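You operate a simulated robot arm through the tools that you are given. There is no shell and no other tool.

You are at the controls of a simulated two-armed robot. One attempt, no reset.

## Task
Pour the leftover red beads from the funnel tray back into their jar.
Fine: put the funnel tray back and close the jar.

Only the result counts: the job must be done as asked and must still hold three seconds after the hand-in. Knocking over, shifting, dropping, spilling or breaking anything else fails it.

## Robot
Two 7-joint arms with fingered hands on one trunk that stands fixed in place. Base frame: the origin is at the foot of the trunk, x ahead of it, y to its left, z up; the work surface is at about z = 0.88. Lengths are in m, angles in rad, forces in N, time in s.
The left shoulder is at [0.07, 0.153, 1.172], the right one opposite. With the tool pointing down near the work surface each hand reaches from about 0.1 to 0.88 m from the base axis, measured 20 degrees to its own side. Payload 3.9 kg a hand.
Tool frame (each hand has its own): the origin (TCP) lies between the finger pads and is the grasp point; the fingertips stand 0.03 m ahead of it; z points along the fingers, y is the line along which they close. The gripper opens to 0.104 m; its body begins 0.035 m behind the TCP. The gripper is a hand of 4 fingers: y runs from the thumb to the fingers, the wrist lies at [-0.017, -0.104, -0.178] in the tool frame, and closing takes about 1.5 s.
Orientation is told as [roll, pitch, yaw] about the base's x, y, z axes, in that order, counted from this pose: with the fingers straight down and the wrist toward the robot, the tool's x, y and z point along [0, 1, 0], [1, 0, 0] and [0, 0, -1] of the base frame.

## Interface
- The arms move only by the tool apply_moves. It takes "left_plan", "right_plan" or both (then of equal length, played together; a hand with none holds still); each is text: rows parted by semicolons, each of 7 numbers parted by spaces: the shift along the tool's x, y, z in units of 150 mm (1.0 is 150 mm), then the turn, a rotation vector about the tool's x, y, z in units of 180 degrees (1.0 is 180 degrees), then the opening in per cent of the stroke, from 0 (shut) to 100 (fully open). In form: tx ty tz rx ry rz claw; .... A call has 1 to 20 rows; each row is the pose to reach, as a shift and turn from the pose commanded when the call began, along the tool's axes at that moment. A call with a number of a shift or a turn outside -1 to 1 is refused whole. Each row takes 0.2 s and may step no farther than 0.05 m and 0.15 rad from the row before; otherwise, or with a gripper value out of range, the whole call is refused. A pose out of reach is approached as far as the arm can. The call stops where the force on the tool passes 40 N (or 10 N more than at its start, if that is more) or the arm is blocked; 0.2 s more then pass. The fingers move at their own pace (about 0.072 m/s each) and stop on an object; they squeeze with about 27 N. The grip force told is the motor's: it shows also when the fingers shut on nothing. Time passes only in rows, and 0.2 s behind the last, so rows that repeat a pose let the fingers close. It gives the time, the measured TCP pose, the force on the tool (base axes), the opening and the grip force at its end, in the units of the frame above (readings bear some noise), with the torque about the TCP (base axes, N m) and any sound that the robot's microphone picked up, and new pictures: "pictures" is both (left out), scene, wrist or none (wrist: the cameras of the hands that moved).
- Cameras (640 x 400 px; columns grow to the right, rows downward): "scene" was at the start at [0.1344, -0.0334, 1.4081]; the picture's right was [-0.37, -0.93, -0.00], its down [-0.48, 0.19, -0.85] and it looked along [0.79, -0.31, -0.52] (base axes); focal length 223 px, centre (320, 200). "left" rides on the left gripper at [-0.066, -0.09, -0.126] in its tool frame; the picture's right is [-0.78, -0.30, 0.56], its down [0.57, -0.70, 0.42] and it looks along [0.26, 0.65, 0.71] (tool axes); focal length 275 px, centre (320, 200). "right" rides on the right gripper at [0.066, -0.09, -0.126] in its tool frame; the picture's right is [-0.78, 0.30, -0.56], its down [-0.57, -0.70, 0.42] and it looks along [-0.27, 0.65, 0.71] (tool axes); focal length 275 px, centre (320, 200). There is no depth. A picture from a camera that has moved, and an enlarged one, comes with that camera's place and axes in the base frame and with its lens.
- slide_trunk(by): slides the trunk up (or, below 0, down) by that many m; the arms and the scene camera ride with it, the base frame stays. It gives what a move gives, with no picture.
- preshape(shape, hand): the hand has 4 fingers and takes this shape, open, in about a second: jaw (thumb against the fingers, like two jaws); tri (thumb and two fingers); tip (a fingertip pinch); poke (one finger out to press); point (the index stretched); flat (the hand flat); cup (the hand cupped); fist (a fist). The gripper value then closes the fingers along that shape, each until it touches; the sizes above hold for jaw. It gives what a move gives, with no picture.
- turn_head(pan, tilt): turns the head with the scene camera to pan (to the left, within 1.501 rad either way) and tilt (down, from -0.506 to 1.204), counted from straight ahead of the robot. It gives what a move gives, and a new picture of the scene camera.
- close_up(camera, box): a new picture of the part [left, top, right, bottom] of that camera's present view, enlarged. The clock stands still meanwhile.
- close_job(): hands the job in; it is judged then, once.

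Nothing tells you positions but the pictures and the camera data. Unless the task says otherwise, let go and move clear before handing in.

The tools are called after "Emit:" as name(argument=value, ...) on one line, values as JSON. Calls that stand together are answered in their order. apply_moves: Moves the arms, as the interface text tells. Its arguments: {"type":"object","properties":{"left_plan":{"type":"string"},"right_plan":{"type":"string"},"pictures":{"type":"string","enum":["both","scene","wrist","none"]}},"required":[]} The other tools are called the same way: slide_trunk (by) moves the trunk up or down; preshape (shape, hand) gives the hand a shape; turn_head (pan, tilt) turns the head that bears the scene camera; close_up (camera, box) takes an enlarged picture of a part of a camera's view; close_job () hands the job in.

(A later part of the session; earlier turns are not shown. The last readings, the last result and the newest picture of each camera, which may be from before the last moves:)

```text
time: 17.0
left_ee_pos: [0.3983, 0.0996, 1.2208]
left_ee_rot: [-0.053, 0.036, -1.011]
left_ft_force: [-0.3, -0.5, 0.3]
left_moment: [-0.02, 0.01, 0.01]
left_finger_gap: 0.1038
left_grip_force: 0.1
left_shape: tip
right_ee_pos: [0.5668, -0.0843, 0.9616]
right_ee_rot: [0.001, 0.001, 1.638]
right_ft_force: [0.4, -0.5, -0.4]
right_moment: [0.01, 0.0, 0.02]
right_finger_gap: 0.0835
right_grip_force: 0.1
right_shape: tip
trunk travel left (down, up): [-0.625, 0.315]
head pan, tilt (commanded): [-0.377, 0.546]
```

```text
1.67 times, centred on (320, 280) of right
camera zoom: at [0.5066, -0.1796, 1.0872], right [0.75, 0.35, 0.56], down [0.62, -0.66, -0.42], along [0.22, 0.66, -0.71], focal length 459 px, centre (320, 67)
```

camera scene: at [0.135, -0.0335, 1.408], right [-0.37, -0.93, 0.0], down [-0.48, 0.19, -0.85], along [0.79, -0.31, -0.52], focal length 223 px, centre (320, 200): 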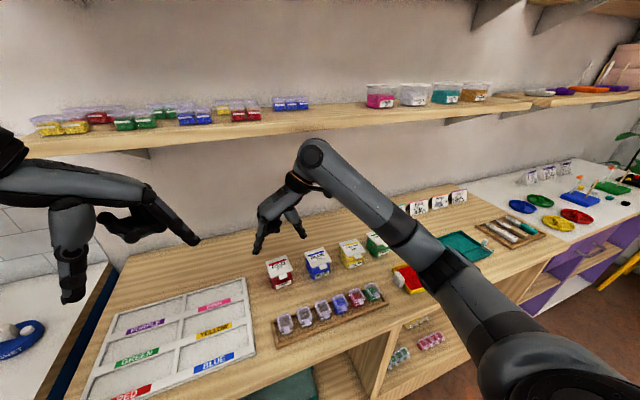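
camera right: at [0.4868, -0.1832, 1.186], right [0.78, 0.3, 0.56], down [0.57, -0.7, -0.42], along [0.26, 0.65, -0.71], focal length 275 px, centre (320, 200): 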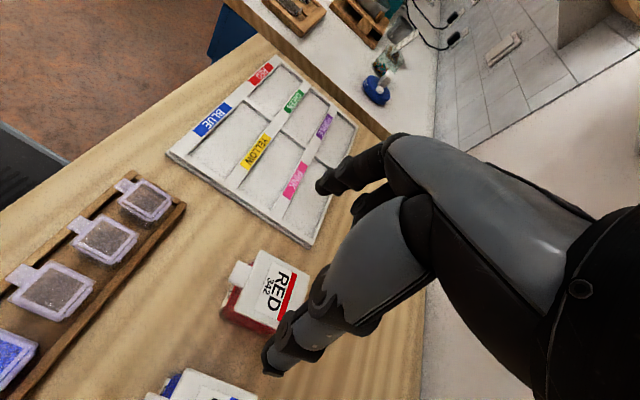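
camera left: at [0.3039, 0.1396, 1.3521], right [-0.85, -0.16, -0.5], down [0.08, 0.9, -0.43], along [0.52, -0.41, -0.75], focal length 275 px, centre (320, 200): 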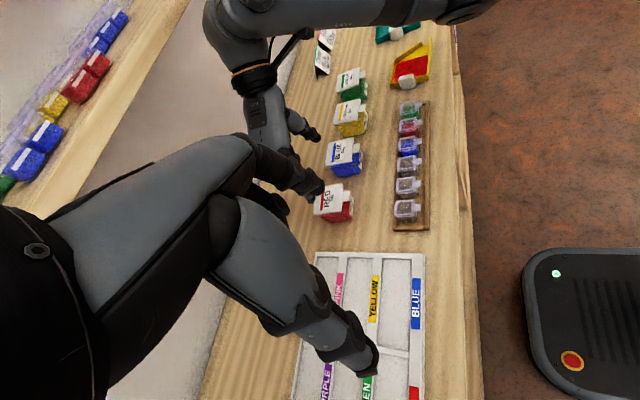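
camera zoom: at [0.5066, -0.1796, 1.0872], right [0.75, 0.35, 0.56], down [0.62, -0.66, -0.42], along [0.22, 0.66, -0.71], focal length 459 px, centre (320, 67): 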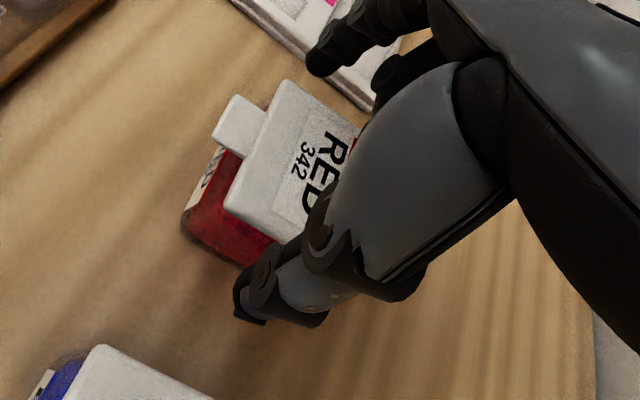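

No contact force yet, and the fingertips are level with the lid plate. Closing gently on the lid's sides.

Emit:
apply_moves(right_plan="0 0 0 0 0 0 65; 0 0 0 0 0 0 55; 0 0 0 0 0 0 50; 0 0 0 0 0 0 50; 0 0 0 0 0 0 50", pictures="none")

Emit:
close_up(camera="scene", box=[250, 215, 330, 295])

Emit:
close_up(camera="left", box=[280, 140, 380, 240])

Emit:
close_up(camera="right", box=[200, 160, 440, 400])

```text
time: 18.2
left_ee_pos: [0.3954, 0.1001, 1.2214]
left_ee_rot: [-0.054, 0.035, -1.01]
left_ft_force: [0.0, -0.6, 0.3]
left_moment: [-0.02, 0.03, 0.0]
left_finger_gap: 0.1039
left_grip_force: 0.1
left_shape: tip
right_ee_pos: [0.5645, -0.0852, 0.9634]
right_ee_rot: [-0.005, -0.001, 1.639]
right_ft_force: [3.2, 1.4, 18.7]
right_moment: [-0.12, -0.14, -0.29]
right_finger_gap: 0.0395
right_grip_force: 27.4
right_shape: tip
trunk travel left (down, up): [-0.625, 0.315]
head pan, tilt (commanded): [-0.377, 0.546]
```

```text
5.00 times, centred on (290, 255) of scene
camera zoom: at [0.1322, -0.0325, 1.4085], right [-0.37, -0.93, 0.0], down [-0.48, 0.19, -0.86], along [0.8, -0.31, -0.52], focal length 1114 px, centre (470, -75)
```

zoom: 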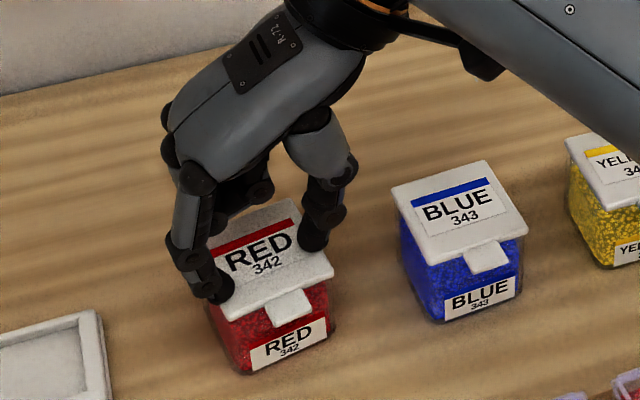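

```text
4.00 times, centred on (330, 190) of left
camera zoom: at [0.3012, 0.1404, 1.3529], right [-0.85, -0.16, -0.5], down [0.08, 0.9, -0.43], along [0.52, -0.41, -0.75], focal length 1101 px, centre (280, 240)
```

zoom: 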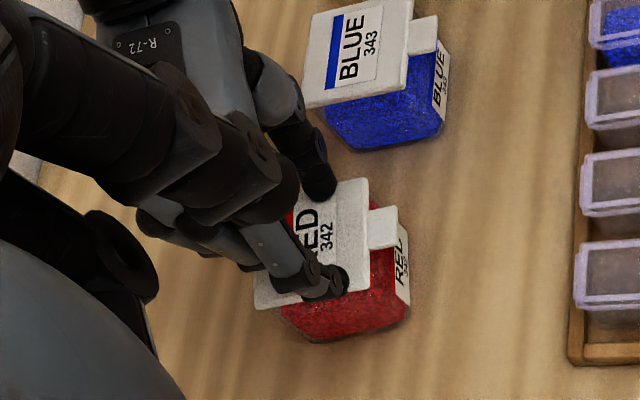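

```text
1.67 times, centred on (320, 280) of right
camera zoom: at [0.5052, -0.1789, 1.0899], right [0.75, 0.35, 0.56], down [0.62, -0.66, -0.42], along [0.22, 0.67, -0.71], focal length 459 px, centre (320, 67)
```

zoom: 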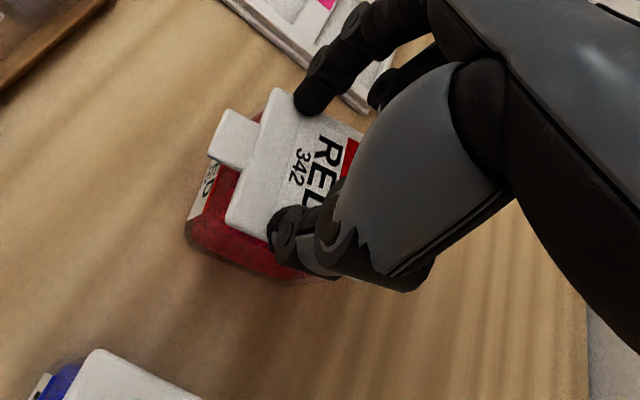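

The fingertips closed on top of the lid rather than beside it (they curl up slightly as they close). I'll raise, reopen, and go about 1.2 cm lower.

Emit:
apply_moves(right_plan="0 0 -0.1 0 0 0 60; 0 0 -0.15 0 0 0 80; 0 0 -0.15 0 0 0 82; 0 0 -0.15 0 0 0 82; 0 0 -0.15 0 0 0 82; 0 0.01 0 0 0 0 82; 0 0.01 0.08 0 0 0 82; 0 0.01 0.08 0 0 0 82", pictures="none")

Emit:
close_up(camera="scene", box=[250, 215, 330, 295])

Emit:
close_up(camera="left", box=[280, 140, 380, 240])

Emit:
close_up(camera="right", box=[200, 160, 440, 400])

```text
time: 20.0
left_ee_pos: [0.3983, 0.1003, 1.2204]
left_ee_rot: [-0.054, 0.036, -1.01]
left_ft_force: [0.1, 0.0, 0.0]
left_moment: [-0.03, 0.02, 0.02]
left_finger_gap: 0.1039
left_grip_force: 0.1
left_shape: tip
right_ee_pos: [0.5663, -0.0832, 0.9488]
right_ee_rot: [0.001, 0.0, 1.64]
right_ft_force: [0.3, -0.7, -0.2]
right_moment: [-0.04, 0.01, -0.02]
right_finger_gap: 0.085
right_grip_force: 0.1
right_shape: tip
trunk travel left (down, up): [-0.625, 0.315]
head pan, tilt (commanded): [-0.377, 0.546]
```

```text
5.00 times, centred on (290, 255) of scene
camera zoom: at [0.1344, -0.033, 1.4081], right [-0.37, -0.93, 0.0], down [-0.48, 0.19, -0.85], along [0.79, -0.31, -0.52], focal length 1114 px, centre (470, -75)
```

zoom: 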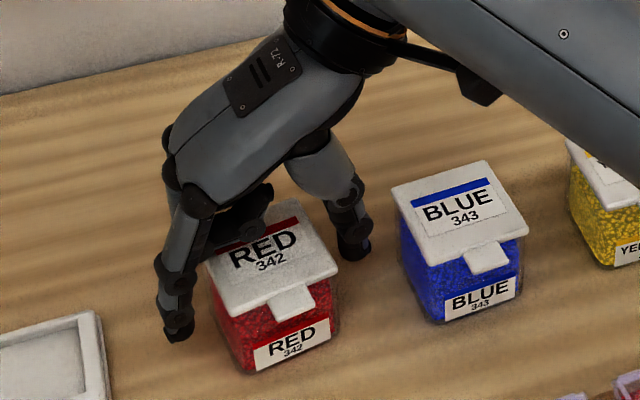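

```text
4.00 times, centred on (330, 190) of left
camera zoom: at [0.3033, 0.1399, 1.3522], right [-0.85, -0.16, -0.5], down [0.08, 0.9, -0.43], along [0.52, -0.41, -0.75], focal length 1101 px, centre (280, 240)
```

zoom: 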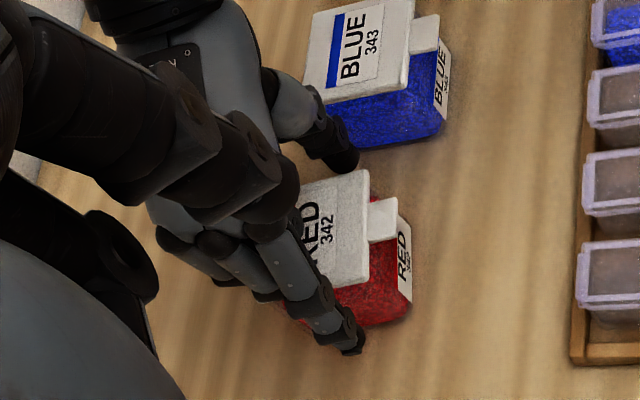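

```text
1.67 times, centred on (320, 280) of right
camera zoom: at [0.5059, -0.1776, 1.0755], right [0.75, 0.35, 0.56], down [0.62, -0.66, -0.42], along [0.22, 0.66, -0.71], focal length 459 px, centre (320, 67)
```

zoom: 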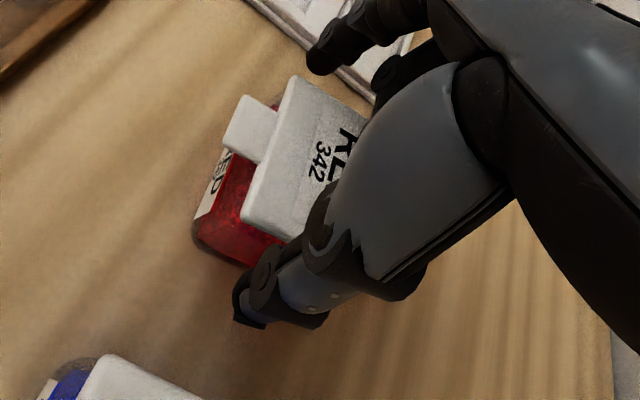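

Tips are now lower, beside the lid/jar rim. Closing again.

Emit:
apply_moves(right_plan="0 0 0 0 0 0 70; 0 0 0 0 0 0 60; 0 0 0 0 0 0 50; 0 0 0 0 0 0 50", pictures="none")

Emit:
close_up(camera="scene", box=[250, 215, 330, 295])

Emit:
close_up(camera="left", box=[280, 140, 380, 240])

Emit:
close_up(camera="right", box=[200, 160, 440, 400])

```text
time: 21.0
left_ee_pos: [0.3982, 0.0995, 1.2202]
left_ee_rot: [-0.057, 0.036, -1.01]
left_ft_force: [-0.4, 0.9, 1.2]
left_moment: [0.01, -0.01, 0.02]
left_finger_gap: 0.104
left_grip_force: 0.1
left_shape: tip
right_ee_pos: [0.5651, -0.0837, 0.9497]
right_ee_rot: [0.001, 0.001, 1.639]
right_ft_force: [-0.2, 0.8, 0.1]
right_moment: [0.01, 0.0, -0.01]
right_finger_gap: 0.055
right_grip_force: 27.5
right_shape: tip
trunk travel left (down, up): [-0.625, 0.315]
head pan, tilt (commanded): [-0.377, 0.546]
```

```text
5.00 times, centred on (290, 255) of scene
camera zoom: at [0.1346, -0.0332, 1.408], right [-0.37, -0.93, 0.0], down [-0.48, 0.19, -0.85], along [0.79, -0.31, -0.52], focal length 1114 px, centre (470, -75)
```

zoom: 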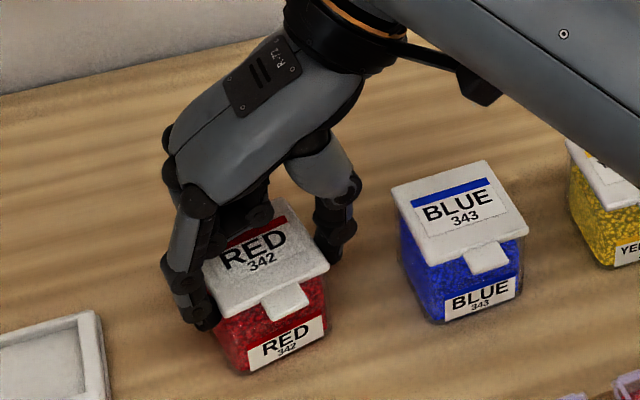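

```text
4.00 times, centred on (330, 190) of left
camera zoom: at [0.3036, 0.1397, 1.3521], right [-0.85, -0.16, -0.5], down [0.08, 0.9, -0.43], along [0.52, -0.41, -0.75], focal length 1101 px, centre (280, 240)
```

zoom: 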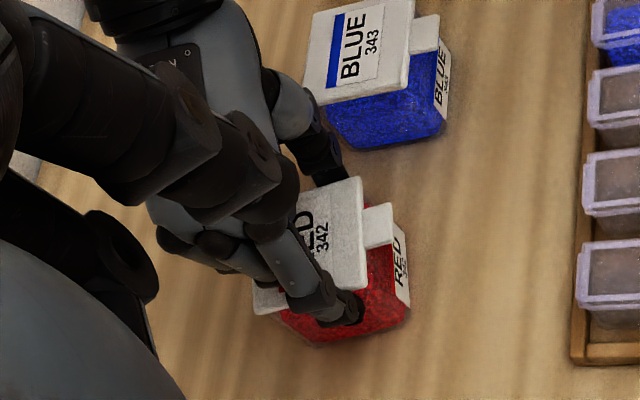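

```text
1.67 times, centred on (320, 280) of right
camera zoom: at [0.5061, -0.1778, 1.0753], right [0.75, 0.35, 0.56], down [0.62, -0.66, -0.42], along [0.22, 0.66, -0.71], focal length 459 px, centre (320, 67)
```

zoom: 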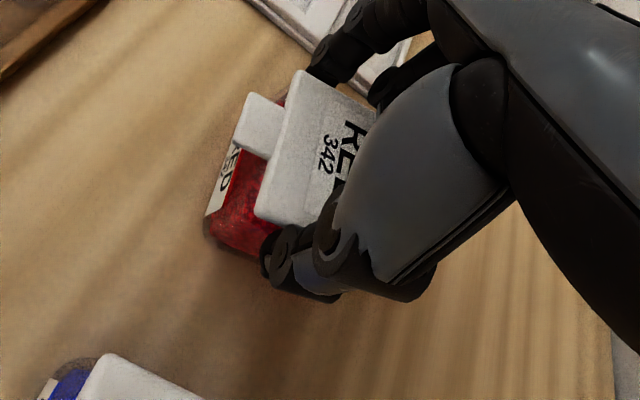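

Grip stopped at ~5.5 cm with 27 N, so it is on the lid rim or the body just below it. I'll lift just 5 mm to see whether the lid opens or the whole jar comes up.

Emit:
apply_moves(right_plan="0 0 -0.017 0 0 0 50; 0 0 -0.035 0 0 0 50; 0 0 -0.035 0 0 0 50", pictures="none")

Emit:
close_up(camera="scene", box=[250, 215, 330, 295])

Emit:
close_up(camera="left", box=[280, 140, 380, 240])

Emit:
close_up(camera="right", box=[200, 160, 440, 400])

```text
time: 21.8
left_ee_pos: [0.3982, 0.1003, 1.2217]
left_ee_rot: [-0.057, 0.038, -1.011]
left_ft_force: [0.5, 0.0, -0.2]
left_moment: [0.02, -0.06, 0.0]
left_finger_gap: 0.104
left_grip_force: 0.0
left_shape: tip
right_ee_pos: [0.5656, -0.0839, 0.9539]
right_ee_rot: [0.0, 0.0, 1.64]
right_ft_force: [-0.3, 0.2, -2.1]
right_moment: [0.01, 0.02, -0.02]
right_finger_gap: 0.0549
right_grip_force: 26.5
right_shape: tip
trunk travel left (down, up): [-0.625, 0.315]
head pan, tilt (commanded): [-0.377, 0.546]
```

```text
5.00 times, centred on (290, 255) of scene
camera zoom: at [0.1348, -0.0332, 1.408], right [-0.37, -0.93, 0.0], down [-0.48, 0.19, -0.85], along [0.79, -0.31, -0.52], focal length 1114 px, centre (470, -75)
```

zoom: 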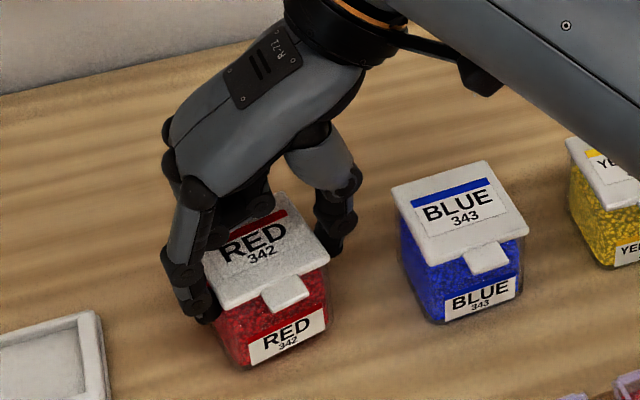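

```text
4.00 times, centred on (330, 190) of left
camera zoom: at [0.3037, 0.1398, 1.3521], right [-0.85, -0.16, -0.5], down [0.08, 0.9, -0.43], along [0.52, -0.41, -0.75], focal length 1101 px, centre (280, 240)
```

zoom: 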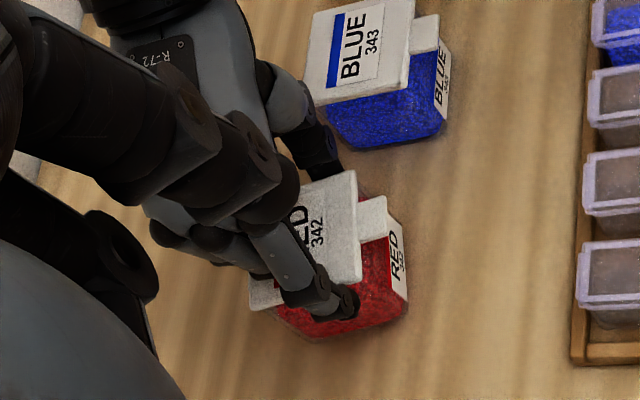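

```text
1.67 times, centred on (320, 280) of right
camera zoom: at [0.5062, -0.1784, 1.0805], right [0.75, 0.35, 0.56], down [0.62, -0.66, -0.42], along [0.22, 0.66, -0.71], focal length 459 px, centre (320, 67)
```

zoom: 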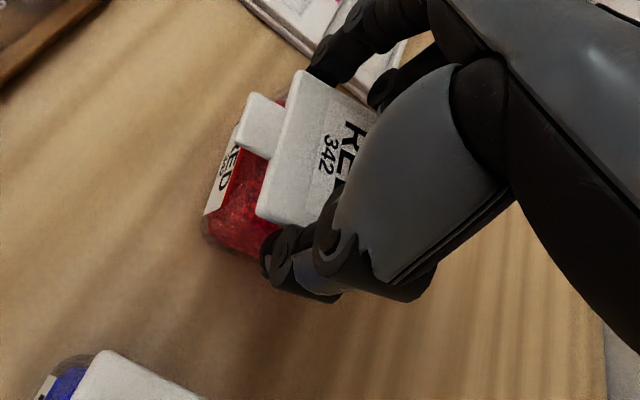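

The whole jar came up (≈2 N), so the fingertips hold the body below the lid. I'll set it back down, open, and retry a few millimetres higher so only the lid plate edge is pinched.

Emit:
apply_moves(right_plan="0 0 0.017 0 0 0 50; 0 0 0.037 0 0 0 50; 0 0 0.037 0 0 0 50; 0 0 0.037 0 0 0 72; 0 0 0.037 0 0 0 74; 0 0 0.037 0 0 0 74; 0 0 -0.012 0 0 0 74; 0 0 -0.012 0 0 0 74", pictures="none")

Emit:
close_up(camera="scene", box=[250, 215, 330, 295])

Emit:
apply_moves(right_plan="0 0 0 0 0 0 65; 0 0 0 0 0 0 56; 0 0 0 0 0 0 54; 0 0 0 0 0 0 54", pictures="none")

Emit:
close_up(camera="scene", box=[250, 215, 330, 295])

Emit:
close_up(camera="left", box=[280, 140, 380, 240])

```text
time: 23.6
left_ee_pos: [0.3989, 0.0997, 1.2212]
left_ee_rot: [-0.055, 0.036, -1.012]
left_ft_force: [-0.3, -0.6, -0.4]
left_moment: [-0.01, -0.03, -0.02]
left_finger_gap: 0.1042
left_grip_force: 0.1
left_shape: tip
right_ee_pos: [0.5657, -0.0851, 0.9558]
right_ee_rot: [0.0, 0.0, 1.639]
right_ft_force: [1.4, 0.3, 0.2]
right_moment: [-0.01, -0.01, 0.0]
right_finger_gap: 0.0767
right_grip_force: 0.1
right_shape: tip
trunk travel left (down, up): [-0.625, 0.315]
head pan, tilt (commanded): [-0.377, 0.546]
```

```text
5.00 times, centred on (290, 255) of scene
camera zoom: at [0.1345, -0.0332, 1.408], right [-0.37, -0.93, 0.0], down [-0.48, 0.19, -0.85], along [0.79, -0.31, -0.52], focal length 1114 px, centre (470, -75)
```

zoom: 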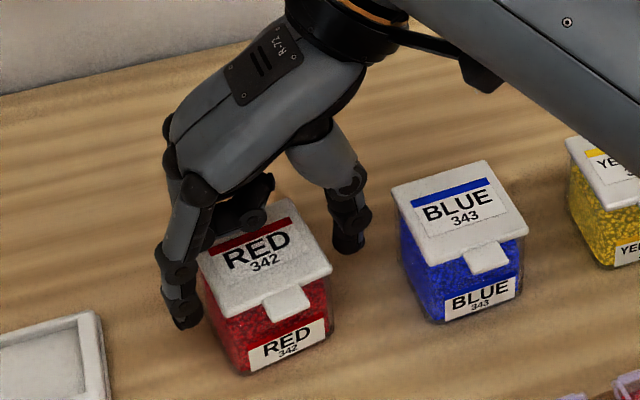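

```text
time: 24.6
left_ee_pos: [0.3984, 0.1, 1.2211]
left_ee_rot: [-0.055, 0.037, -1.01]
left_ft_force: [-0.7, 0.4, 0.0]
left_moment: [0.0, -0.03, 0.01]
left_finger_gap: 0.104
left_grip_force: 0.1
left_shape: tip
right_ee_pos: [0.5659, -0.0851, 0.9567]
right_ee_rot: [0.0, 0.001, 1.638]
right_ft_force: [-0.1, 0.0, 0.5]
right_moment: [0.07, 0.03, -0.01]
right_finger_gap: 0.0549
right_grip_force: 27.1
right_shape: tip
trunk travel left (down, up): [-0.625, 0.315]
head pan, tilt (commanded): [-0.377, 0.546]
```

```text
5.00 times, centred on (290, 255) of scene
camera zoom: at [0.1343, -0.0331, 1.4081], right [-0.37, -0.93, 0.0], down [-0.48, 0.19, -0.85], along [0.79, -0.31, -0.52], focal length 1114 px, centre (470, -75)
```

zoom: 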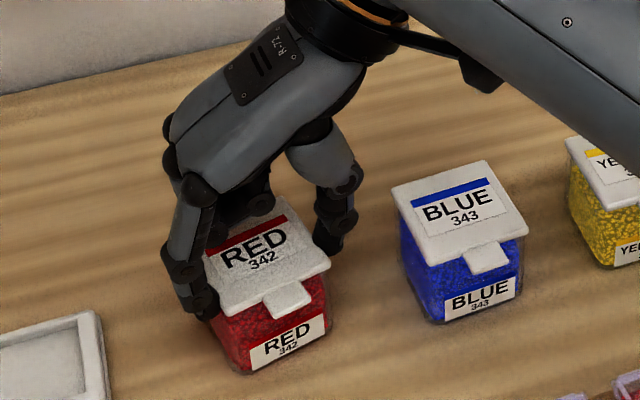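

```text
4.00 times, centred on (330, 190) of left
camera zoom: at [0.3033, 0.1398, 1.3522], right [-0.85, -0.16, -0.5], down [0.08, 0.9, -0.43], along [0.52, -0.41, -0.75], focal length 1101 px, centre (280, 240)
```

zoom: 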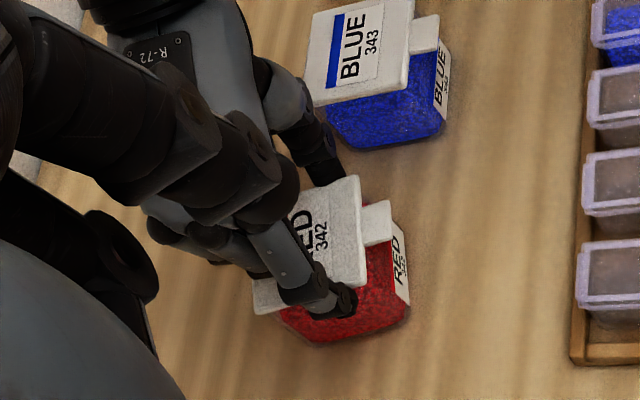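

Same 5.5 cm stop at the new height. I'll lift 6 mm again and look closely at whether lid or jar moves.

Emit:
apply_moves(right_plan="0 0 -0.02 0 0 0 54; 0 0 -0.05 0 0 0 54; 0 0 -0.05 0 0 0 54", pictures="none")

Emit:
close_up(camera="scene", box=[265, 235, 315, 295])

Emit:
close_up(camera="left", box=[300, 170, 360, 230])

Emit:
close_up(camera="right", box=[240, 180, 360, 340])

```text
time: 25.4
left_ee_pos: [0.3984, 0.1007, 1.2215]
left_ee_rot: [-0.057, 0.037, -1.011]
left_ft_force: [0.0, 0.0, -0.7]
left_moment: [0.05, 0.0, 0.0]
left_finger_gap: 0.1037
left_grip_force: 0.2
left_shape: tip
right_ee_pos: [0.5659, -0.0839, 0.9633]
right_ee_rot: [0.0, 0.0, 1.638]
right_ft_force: [-0.8, 0.1, -1.2]
right_moment: [0.06, 0.04, -0.04]
right_finger_gap: 0.0545
right_grip_force: 26.6
right_shape: tip
trunk travel left (down, up): [-0.625, 0.315]
head pan, tilt (commanded): [-0.377, 0.546]
```

```text
6.67 times, centred on (290, 265) of scene
camera zoom: at [0.1347, -0.0331, 1.408], right [-0.37, -0.93, 0.0], down [-0.48, 0.19, -0.85], along [0.79, -0.31, -0.52], focal length 1485 px, centre (520, -233)
```

zoom: 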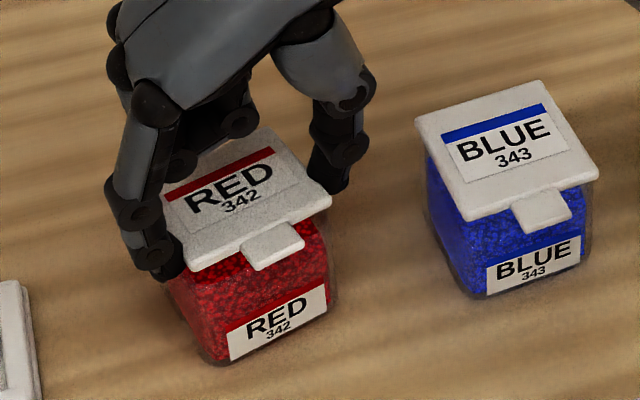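

```text
6.67 times, centred on (330, 200) of left
camera zoom: at [0.3036, 0.1398, 1.3521], right [-0.85, -0.16, -0.5], down [0.08, 0.9, -0.43], along [0.52, -0.41, -0.75], focal length 1835 px, centre (253, 200)
```

zoom: 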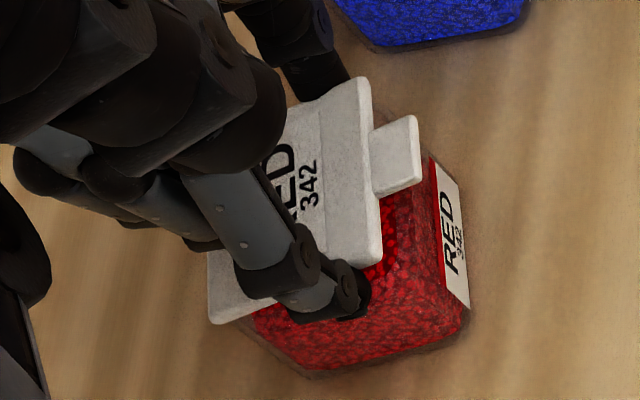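

```text
2.50 times, centred on (300, 260) of right
camera zoom: at [0.5066, -0.1789, 1.09], right [0.75, 0.35, 0.56], down [0.62, -0.66, -0.42], along [0.22, 0.67, -0.71], focal length 688 px, centre (370, 50)
```

zoom: 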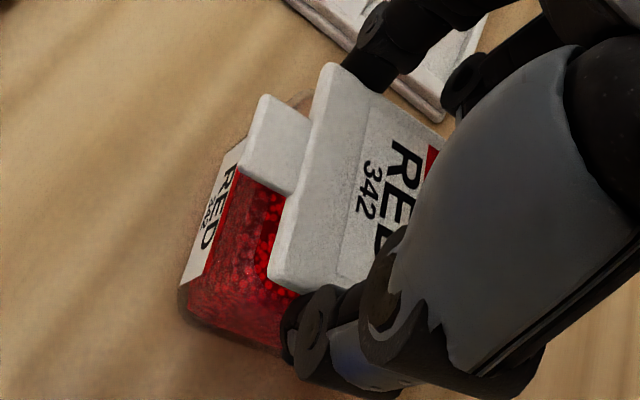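

The lid is opening: it hinges at the back while the jar stays put. I'll continue along the arc around the hinge to about 30°.

Emit:
apply_moves(right_plan="0 0 -0.025 0 0 0 54; -0.014 0 -0.057 0 0 0 54; -0.024 0 -0.08 0 0 0 54; -0.035 0 -0.101 0 0 0 54; -0.035 0 -0.101 0 0 0 54", pictures="none")

Emit:
close_up(camera="scene", box=[265, 225, 315, 295])

Emit:
close_up(camera="left", box=[300, 170, 360, 230])

Emit:
close_up(camera="right", box=[240, 180, 360, 340])

```text
time: 26.6
left_ee_pos: [0.399, 0.0996, 1.2228]
left_ee_rot: [-0.058, 0.037, -1.009]
left_ft_force: [0.0, -0.2, 0.1]
left_moment: [-0.03, 0.02, 0.01]
left_finger_gap: 0.104
left_grip_force: 0.0
left_shape: tip
right_ee_pos: [0.5704, -0.0851, 0.9791]
right_ee_rot: [0.001, 0.0, 1.638]
right_ft_force: [-0.3, 0.8, -1.7]
right_moment: [-0.01, 0.1, 0.0]
right_finger_gap: 0.0546
right_grip_force: 26.7
right_shape: tip
trunk travel left (down, up): [-0.625, 0.315]
head pan, tilt (commanded): [-0.377, 0.546]
```

```text
5.71 times, centred on (290, 260) of scene
camera zoom: at [0.1346, -0.0332, 1.408], right [-0.37, -0.93, 0.0], down [-0.48, 0.19, -0.85], along [0.79, -0.31, -0.52], focal length 1273 px, centre (491, -143)
```

zoom: 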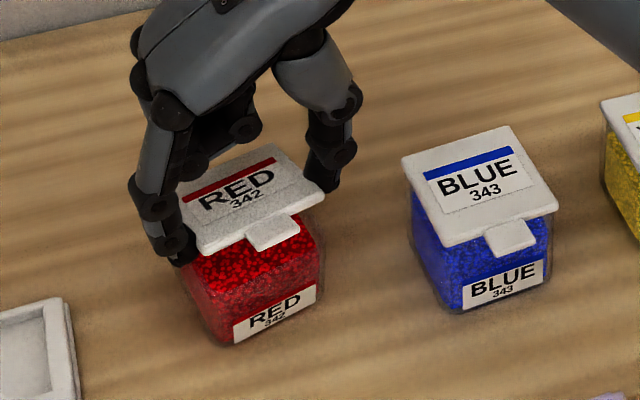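

```text
6.67 times, centred on (330, 200) of left
camera zoom: at [0.3036, 0.1397, 1.3522], right [-0.85, -0.16, -0.5], down [0.08, 0.9, -0.43], along [0.52, -0.41, -0.75], focal length 1835 px, centre (253, 200)
```

zoom: 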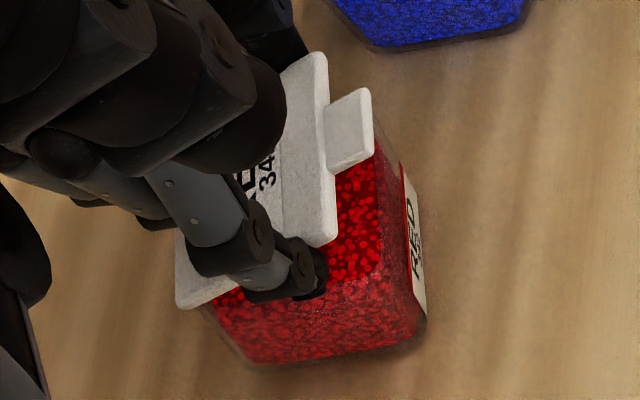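

```text
2.50 times, centred on (300, 260) of right
camera zoom: at [0.5119, -0.1789, 1.1053], right [0.75, 0.35, 0.56], down [0.62, -0.66, -0.42], along [0.22, 0.66, -0.71], focal length 688 px, centre (370, 50)
```

zoom: 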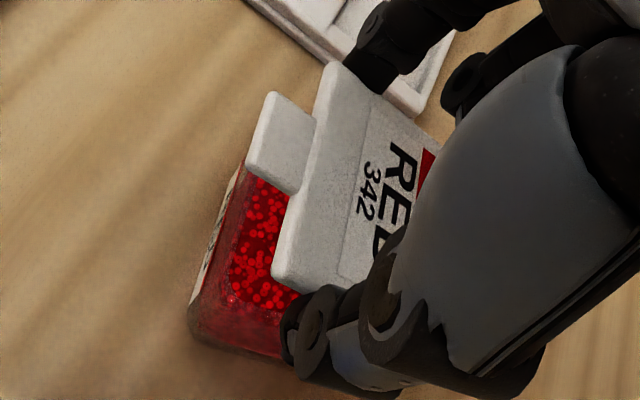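

The lid stays rigid in my pinch, so the jar itself is being tipped forward at the hinge. I'll reverse the motion at once to set the jar flat again, then redo it by rotating the hand together with the lid about the hinge.

Emit:
apply_moves(right_plan="0.024 0 0.021 0 0 0 54; 0.035 0 0.06 0 0 0 54; 0.035 0 0.101 0 0 0 54; 0.035 0 0.126 0 0 0 54; 0.035 0 0.147 0 0 0 54; 0.035 0 0.147 0 0 0 54", pictures="none")

Emit:
close_up(camera="scene", box=[265, 225, 315, 295])

Emit:
close_up(camera="left", box=[300, 170, 360, 230])

Emit:
close_up(camera="right", box=[240, 180, 360, 340])

```text
time: 28.0
left_ee_pos: [0.3982, 0.1, 1.2229]
left_ee_rot: [-0.054, 0.036, -1.011]
left_ft_force: [-0.6, -0.5, -0.4]
left_moment: [0.01, 0.01, -0.01]
left_finger_gap: 0.1042
left_grip_force: 0.0
left_shape: tip
right_ee_pos: [0.5666, -0.0841, 0.958]
right_ee_rot: [0.001, -0.001, 1.638]
right_ft_force: [0.5, -1.4, -0.1]
right_moment: [0.01, 0.0, 0.01]
right_finger_gap: 0.0544
right_grip_force: 27.3
right_shape: tip
trunk travel left (down, up): [-0.625, 0.315]
head pan, tilt (commanded): [-0.377, 0.546]
```

```text
5.71 times, centred on (290, 260) of scene
camera zoom: at [0.1344, -0.0332, 1.4081], right [-0.37, -0.93, 0.0], down [-0.48, 0.19, -0.85], along [0.79, -0.31, -0.52], focal length 1273 px, centre (491, -143)
```

zoom: 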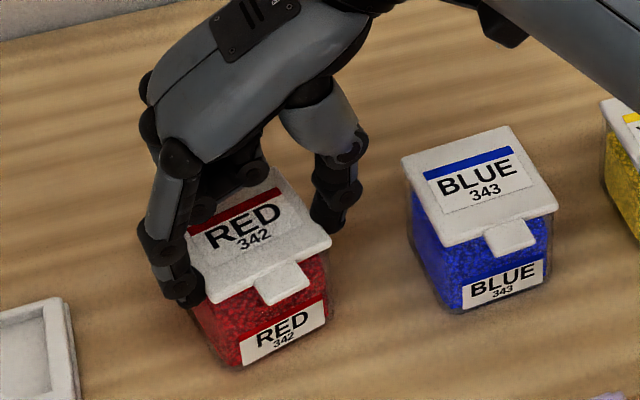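

```text
6.67 times, centred on (330, 200) of left
camera zoom: at [0.3033, 0.1397, 1.3522], right [-0.85, -0.16, -0.5], down [0.08, 0.9, -0.43], along [0.52, -0.41, -0.75], focal length 1835 px, centre (253, 200)
```

zoom: 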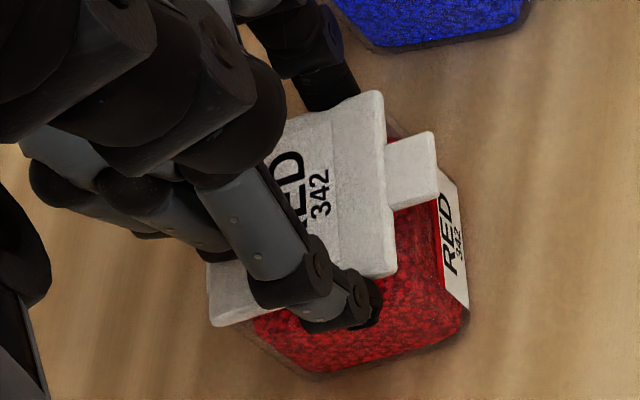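

```text
2.50 times, centred on (300, 260) of right
camera zoom: at [0.5063, -0.1789, 1.0831], right [0.75, 0.35, 0.56], down [0.62, -0.66, -0.42], along [0.22, 0.66, -0.71], focal length 688 px, centre (370, 50)
```

zoom: 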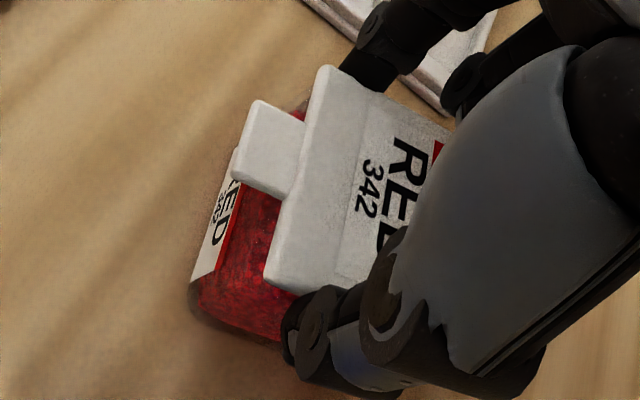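

Jar is flat and closed again, nothing spilled. Now rotating the hand about the hinge axis together with the lid, 24° first.

Emit:
apply_moves(right_plan="-0.011 0 -0.016 0 0.0222 0 54; -0.022 0 -0.031 0 0.0444 0 54; -0.048 0 -0.06 0 0.0889 0 54; -0.077 0 -0.084 0 0.1333 0 54; -0.077 0 -0.084 0 0.1333 0 54", pictures="none")

Emit:
close_up(camera="scene", box=[265, 225, 315, 295])

Emit:
close_up(camera="left", box=[300, 170, 360, 230])

Emit:
close_up(camera="right", box=[240, 180, 360, 340])

```text
time: 29.2
left_ee_pos: [0.3985, 0.0995, 1.2222]
left_ee_rot: [-0.055, 0.035, -1.011]
left_ft_force: [0.5, 1.5, 0.3]
left_moment: [0.04, -0.03, 0.01]
left_finger_gap: 0.1041
left_grip_force: 0.0
left_shape: tip
right_ee_pos: [0.5776, -0.0843, 0.9689]
right_ee_rot: [0.42, 0.0, 1.638]
right_ft_force: [-0.1, -0.1, 0.4]
right_moment: [-0.04, -0.07, -0.01]
right_finger_gap: 0.0546
right_grip_force: 27.0
right_shape: tip
trunk travel left (down, up): [-0.625, 0.315]
head pan, tilt (commanded): [-0.377, 0.546]
```

```text
5.71 times, centred on (290, 260) of scene
camera zoom: at [0.134, -0.0336, 1.4081], right [-0.37, -0.93, 0.0], down [-0.48, 0.19, -0.85], along [0.79, -0.31, -0.52], focal length 1273 px, centre (491, -143)
```

zoom: 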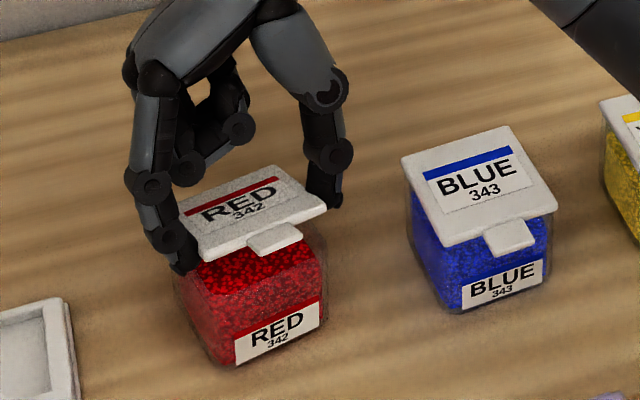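

```text
6.67 times, centred on (330, 200) of left
camera zoom: at [0.303, 0.1394, 1.3523], right [-0.85, -0.16, -0.5], down [0.08, 0.9, -0.43], along [0.52, -0.41, -0.75], focal length 1835 px, centre (253, 200)
```

zoom: 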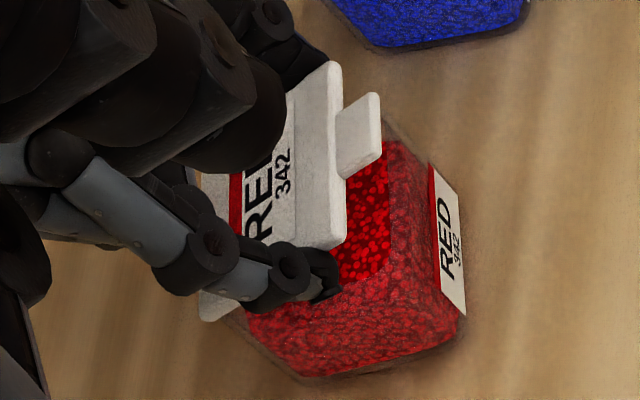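

```text
2.50 times, centred on (300, 260) of right
camera zoom: at [0.5746, -0.1748, 1.1123], right [0.91, 0.36, 0.19], down [0.4, -0.68, -0.62], along [-0.09, 0.64, -0.76], focal length 688 px, centre (370, 50)
```

zoom: 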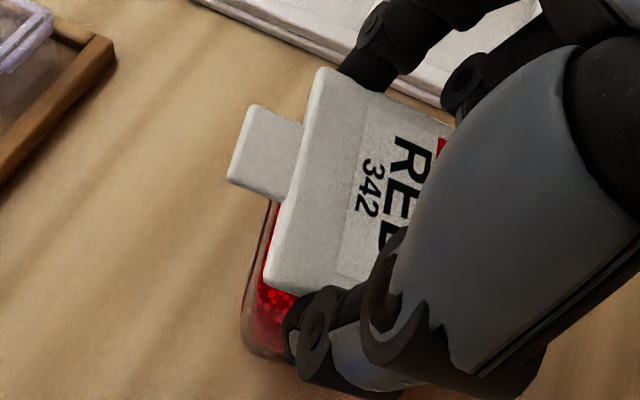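

Clean: jar stays flat and the lid is open 24° with almost no force. Same motion again to about 48°.

Emit:
apply_moves(right_plan="-0.011 0 -0.016 0 0.0222 0 54; -0.022 0 -0.031 0 0.0444 0 54; -0.048 0 -0.06 0 0.0889 0 54; -0.077 0 -0.084 0 0.1333 0 54; -0.077 0 -0.084 0 0.1333 0 54", pictures="none")

Emit:
close_up(camera="scene", box=[250, 205, 330, 295])

Emit:
close_up(camera="left", box=[290, 160, 370, 240])

```text
time: 30.4
left_ee_pos: [0.3988, 0.0986, 1.221]
left_ee_rot: [-0.053, 0.036, -1.01]
left_ft_force: [0.3, -0.1, -0.1]
left_moment: [0.0, -0.02, 0.01]
left_finger_gap: 0.1037
left_grip_force: 0.1
left_shape: tip
right_ee_pos: [0.5775, -0.0837, 0.9824]
right_ee_rot: [0.767, -0.001, 1.638]
right_ft_force: [-0.1, 1.0, 0.8]
right_moment: [-0.02, 0.0, -0.01]
right_finger_gap: 0.0545
right_grip_force: 27.1
right_shape: tip
right hand out of reach, approached as far as the arm can: row 4, 5
trunk travel left (down, up): [-0.625, 0.315]
head pan, tilt (commanded): [-0.377, 0.546]
```

```text
4.44 times, centred on (290, 250) of scene
camera zoom: at [0.1343, -0.0331, 1.4081], right [-0.37, -0.93, 0.0], down [-0.48, 0.19, -0.85], along [0.79, -0.31, -0.52], focal length 990 px, centre (453, -22)
```

zoom: 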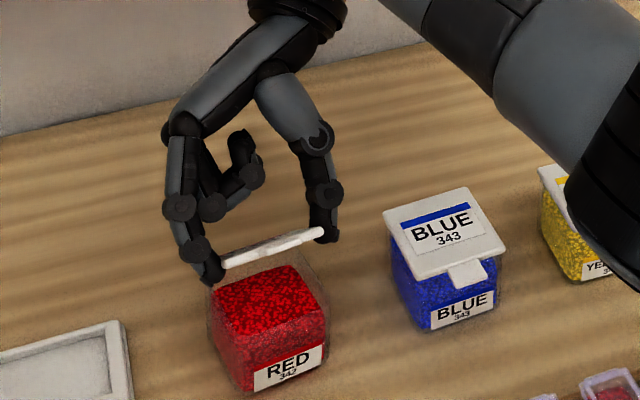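

```text
5.00 times, centred on (330, 200) of left
camera zoom: at [0.3033, 0.1398, 1.3522], right [-0.85, -0.16, -0.5], down [0.08, 0.9, -0.43], along [0.52, -0.41, -0.75], focal length 1376 px, centre (270, 200)
```

zoom: 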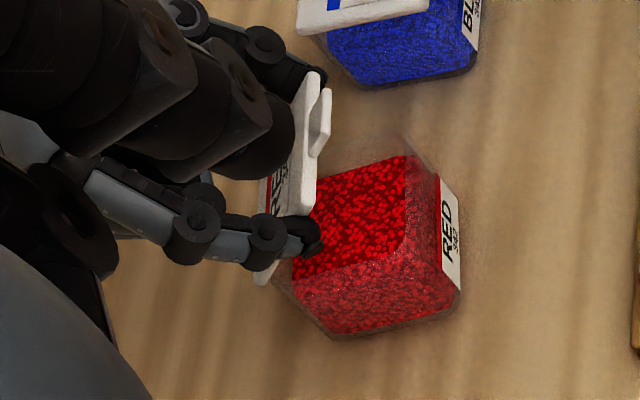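

The lid is open about 44° and held; the right arm is at its reach limit there (the jar got pulled ~1.4 cm toward me, still upright). I'll now bring the left hand, pinched into a "beak", in front of the lid to push it the rest of the way.

Emit:
apply_moves(left_plan="-0.002 0.097 0 0 0 -0.0402 0; -0.004 0.194 0 0 0 -0.0804 0; -0.006 0.291 0.1 0 0 -0.1206 0; -0.008 0.388 0.2 0 0 -0.1608 0; -0.01 0.486 0.3 0 0 -0.201 0; -0.012 0.583 0.4 0 0 -0.2411 0; -0.014 0.68 0.5 0 0 -0.2813 0; -0.016 0.777 0.533 0 0 -0.3215 0; -0.016 0.777 0.533 0 0 -0.3215 0", pictures="both")

```text
time: 32.4
left_ee_pos: [0.4544, 0.0018, 1.1359]
left_ee_rot: [0.001, 0.065, 0.006]
left_ft_force: [-0.2, -1.2, 0.0]
left_moment: [-0.07, 0.02, 0.03]
left_finger_gap: 0.0
left_grip_force: 27.6
left_shape: tip
right_ee_pos: [0.5773, -0.0834, 0.9805]
right_ee_rot: [0.767, 0.001, 1.638]
right_ft_force: [0.0, -0.2, 1.0]
right_moment: [-0.12, -0.03, -0.01]
right_finger_gap: 0.0544
right_grip_force: 27.2
right_shape: tip
trunk travel left (down, up): [-0.625, 0.315]
head pan, tilt (commanded): [-0.377, 0.546]
camera scene: at [0.1345, -0.0324, 1.408], right [-0.37, -0.93, 0.0], down [-0.48, 0.19, -0.85], along [0.79, -0.31, -0.52], focal length 223 px, centre (320, 200)
camera left: at [0.3729, -0.0653, 1.2667], right [-0.33, -0.78, -0.54], down [-0.73, 0.57, -0.38], along [0.6, 0.27, -0.75], focal length 275 px, centre (320, 200)
```

scene: 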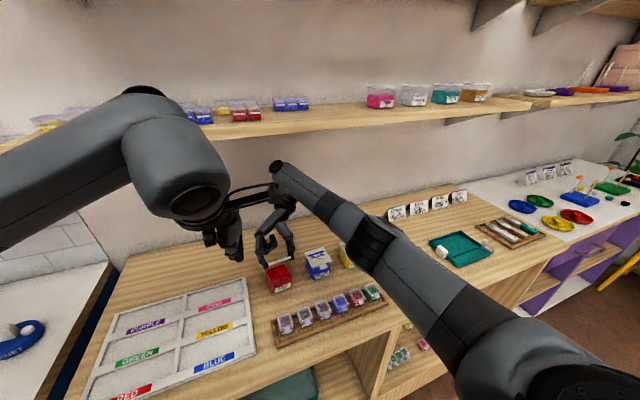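
left: 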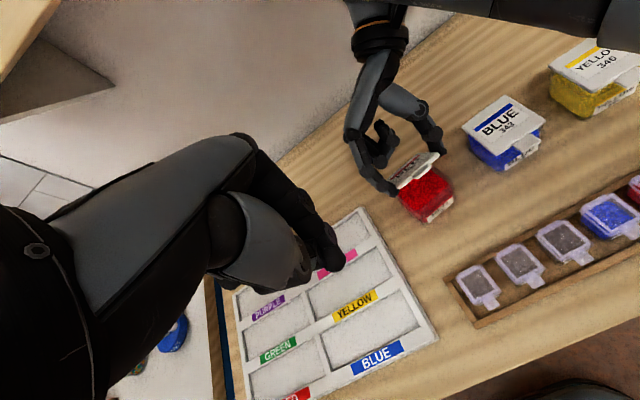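

The left hand is upright now at (0.454, 0.002, 1.136). Moving its closed beak to just in front of the lid tab.

Emit:
apply_moves(left_plan="-0.116 0.07 0.1 -0.004 0 0 0; -0.232 0.14 0.25 -0.008 0 0 0; -0.348 0.21 0.45 -0.012 0 0 0; -0.464 0.28 0.65 -0.016 0 0 0; -0.579 0.33 0.85 -0.0207 0 0 0; -0.579 0.33 0.907 -0.0207 0 0 0", pictures="both")

Emit:
close_up(camera="scene", box=[220, 190, 340, 300])

Emit:
close_up(camera="left", box=[220, 100, 480, 300])

```text
time: 33.8
left_ee_pos: [0.4948, -0.0854, 0.9997]
left_ee_rot: [0.003, -0.001, 0.002]
left_ft_force: [0.0, 0.5, -0.7]
left_moment: [0.0, 0.0, -0.01]
left_finger_gap: 0.0001
left_grip_force: 26.5
left_shape: tip
right_ee_pos: [0.5782, -0.0833, 0.9817]
right_ee_rot: [0.767, -0.001, 1.638]
right_ft_force: [0.8, -0.7, -0.5]
right_moment: [-0.08, -0.05, 0.06]
right_finger_gap: 0.0543
right_grip_force: 26.6
right_shape: tip
trunk travel left (down, up): [-0.625, 0.315]
head pan, tilt (commanded): [-0.377, 0.546]
camera scene: at [0.1345, -0.0327, 1.4081], right [-0.37, -0.93, 0.0], down [-0.48, 0.19, -0.85], along [0.79, -0.31, -0.52], focal length 223 px, centre (320, 200)
camera left: at [0.4048, -0.1523, 1.1226], right [-0.3, -0.78, -0.56], down [-0.7, 0.57, -0.42], along [0.65, 0.27, -0.71], focal length 275 px, centre (320, 200)
```

scene: 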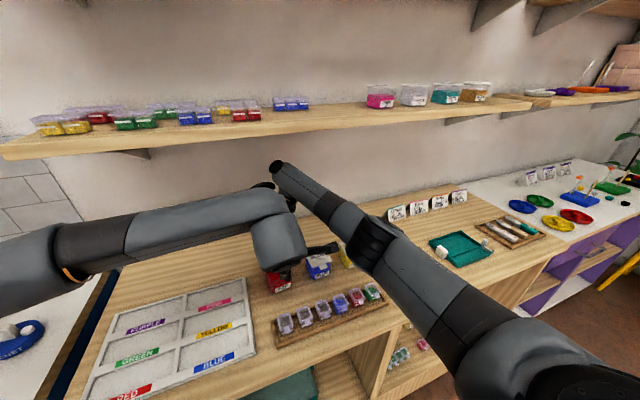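
left: 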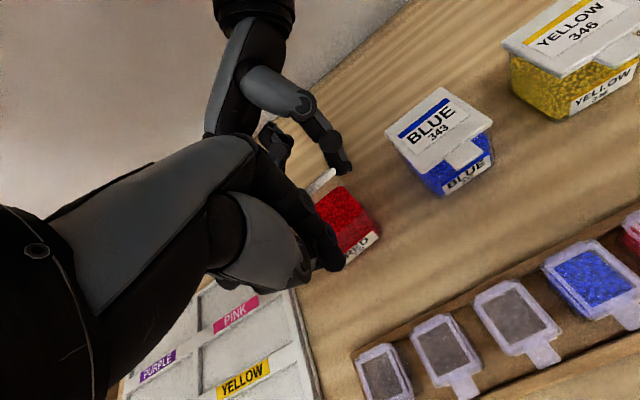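

```text
3.64 times, centred on (280, 245) of scene
camera zoom: at [0.1345, -0.0327, 1.4081], right [-0.37, -0.93, 0.0], down [-0.48, 0.19, -0.85], along [0.79, -0.31, -0.52], focal length 810 px, centre (466, 36)
```

zoom: 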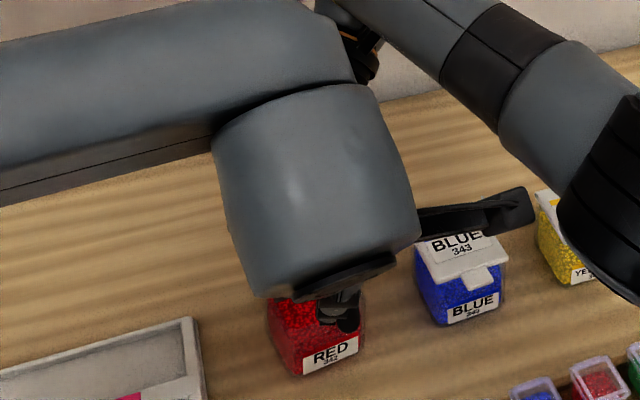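

```text
2.00 times, centred on (350, 200) of left
camera zoom: at [0.4048, -0.1523, 1.1226], right [-0.3, -0.78, -0.56], down [-0.7, 0.57, -0.42], along [0.65, 0.27, -0.71], focal length 551 px, centre (260, 200)
```

zoom: 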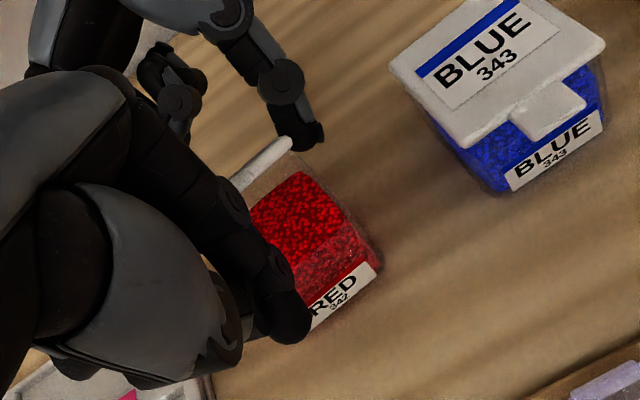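

The beak is about 2 cm in front of the tab. I'll move it up to the tab as a support, then have the right hand release the lid and rise clear.

Emit:
apply_moves(left_plan="0 0 0.08 0 0 0 0; -0.02 0.06 0.08 0 0 0 0; -0.03 0.12 0.08 0 0 0 0; -0.03 0.12 0.08 0 0 0 0", pictures="wrist")

Emit:
close_up(camera="left", box=[220, 100, 420, 300])

Emit:
close_up(camera="right", box=[120, 140, 440, 400])

```text
time: 34.8
left_ee_pos: [0.5131, -0.0908, 0.9858]
left_ee_rot: [0.001, -0.001, 0.001]
left_ft_force: [0.5, 0.8, 0.7]
left_moment: [0.04, -0.01, 0.05]
left_finger_gap: 0.0001
left_grip_force: 27.2
left_shape: tip
right_ee_pos: [0.5774, -0.0827, 0.9794]
right_ee_rot: [0.77, 0.0, 1.639]
right_ft_force: [-0.4, -0.9, -2.6]
right_moment: [-0.05, -0.07, 0.04]
right_finger_gap: 0.0538
right_grip_force: 27.1
right_shape: tip
trunk travel left (down, up): [-0.625, 0.315]
head pan, tilt (commanded): [-0.377, 0.546]
camera left: at [0.4235, -0.1567, 1.1098], right [-0.3, -0.78, -0.56], down [-0.7, 0.57, -0.42], along [0.65, 0.27, -0.71], focal length 275 px, centre (320, 200)
```

left: 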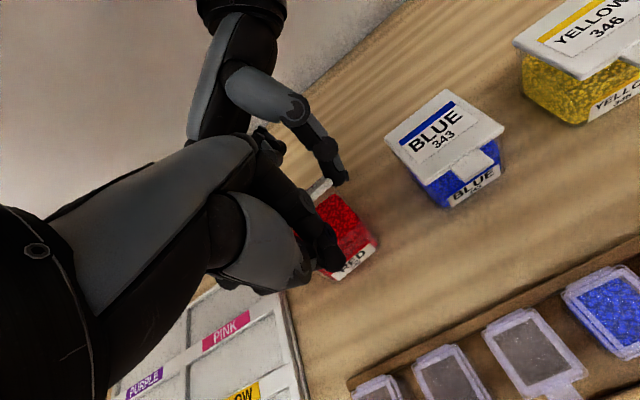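

```text
2.00 times, centred on (320, 200) of left
camera zoom: at [0.4235, -0.1567, 1.1098], right [-0.3, -0.78, -0.56], down [-0.7, 0.57, -0.42], along [0.65, 0.27, -0.71], focal length 551 px, centre (320, 200)
```

zoom: 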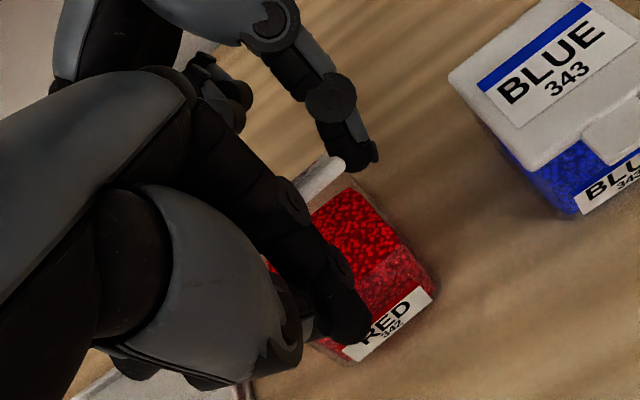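

```text
1.54 times, centred on (280, 270) of right
camera zoom: at [0.6244, -0.1705, 1.1168], right [0.92, 0.36, -0.14], down [0.16, -0.69, -0.7], along [-0.35, 0.63, -0.7], focal length 424 px, centre (382, 92)
```

zoom: 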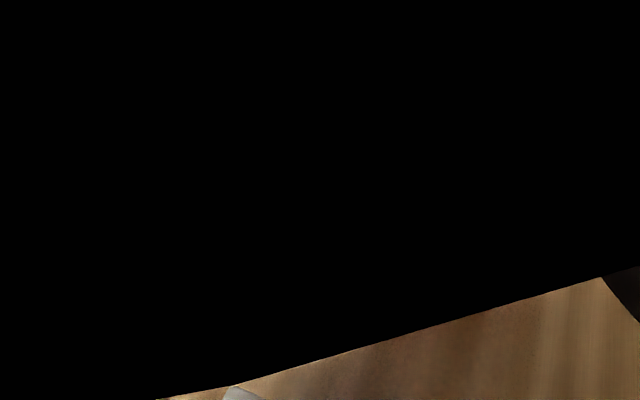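

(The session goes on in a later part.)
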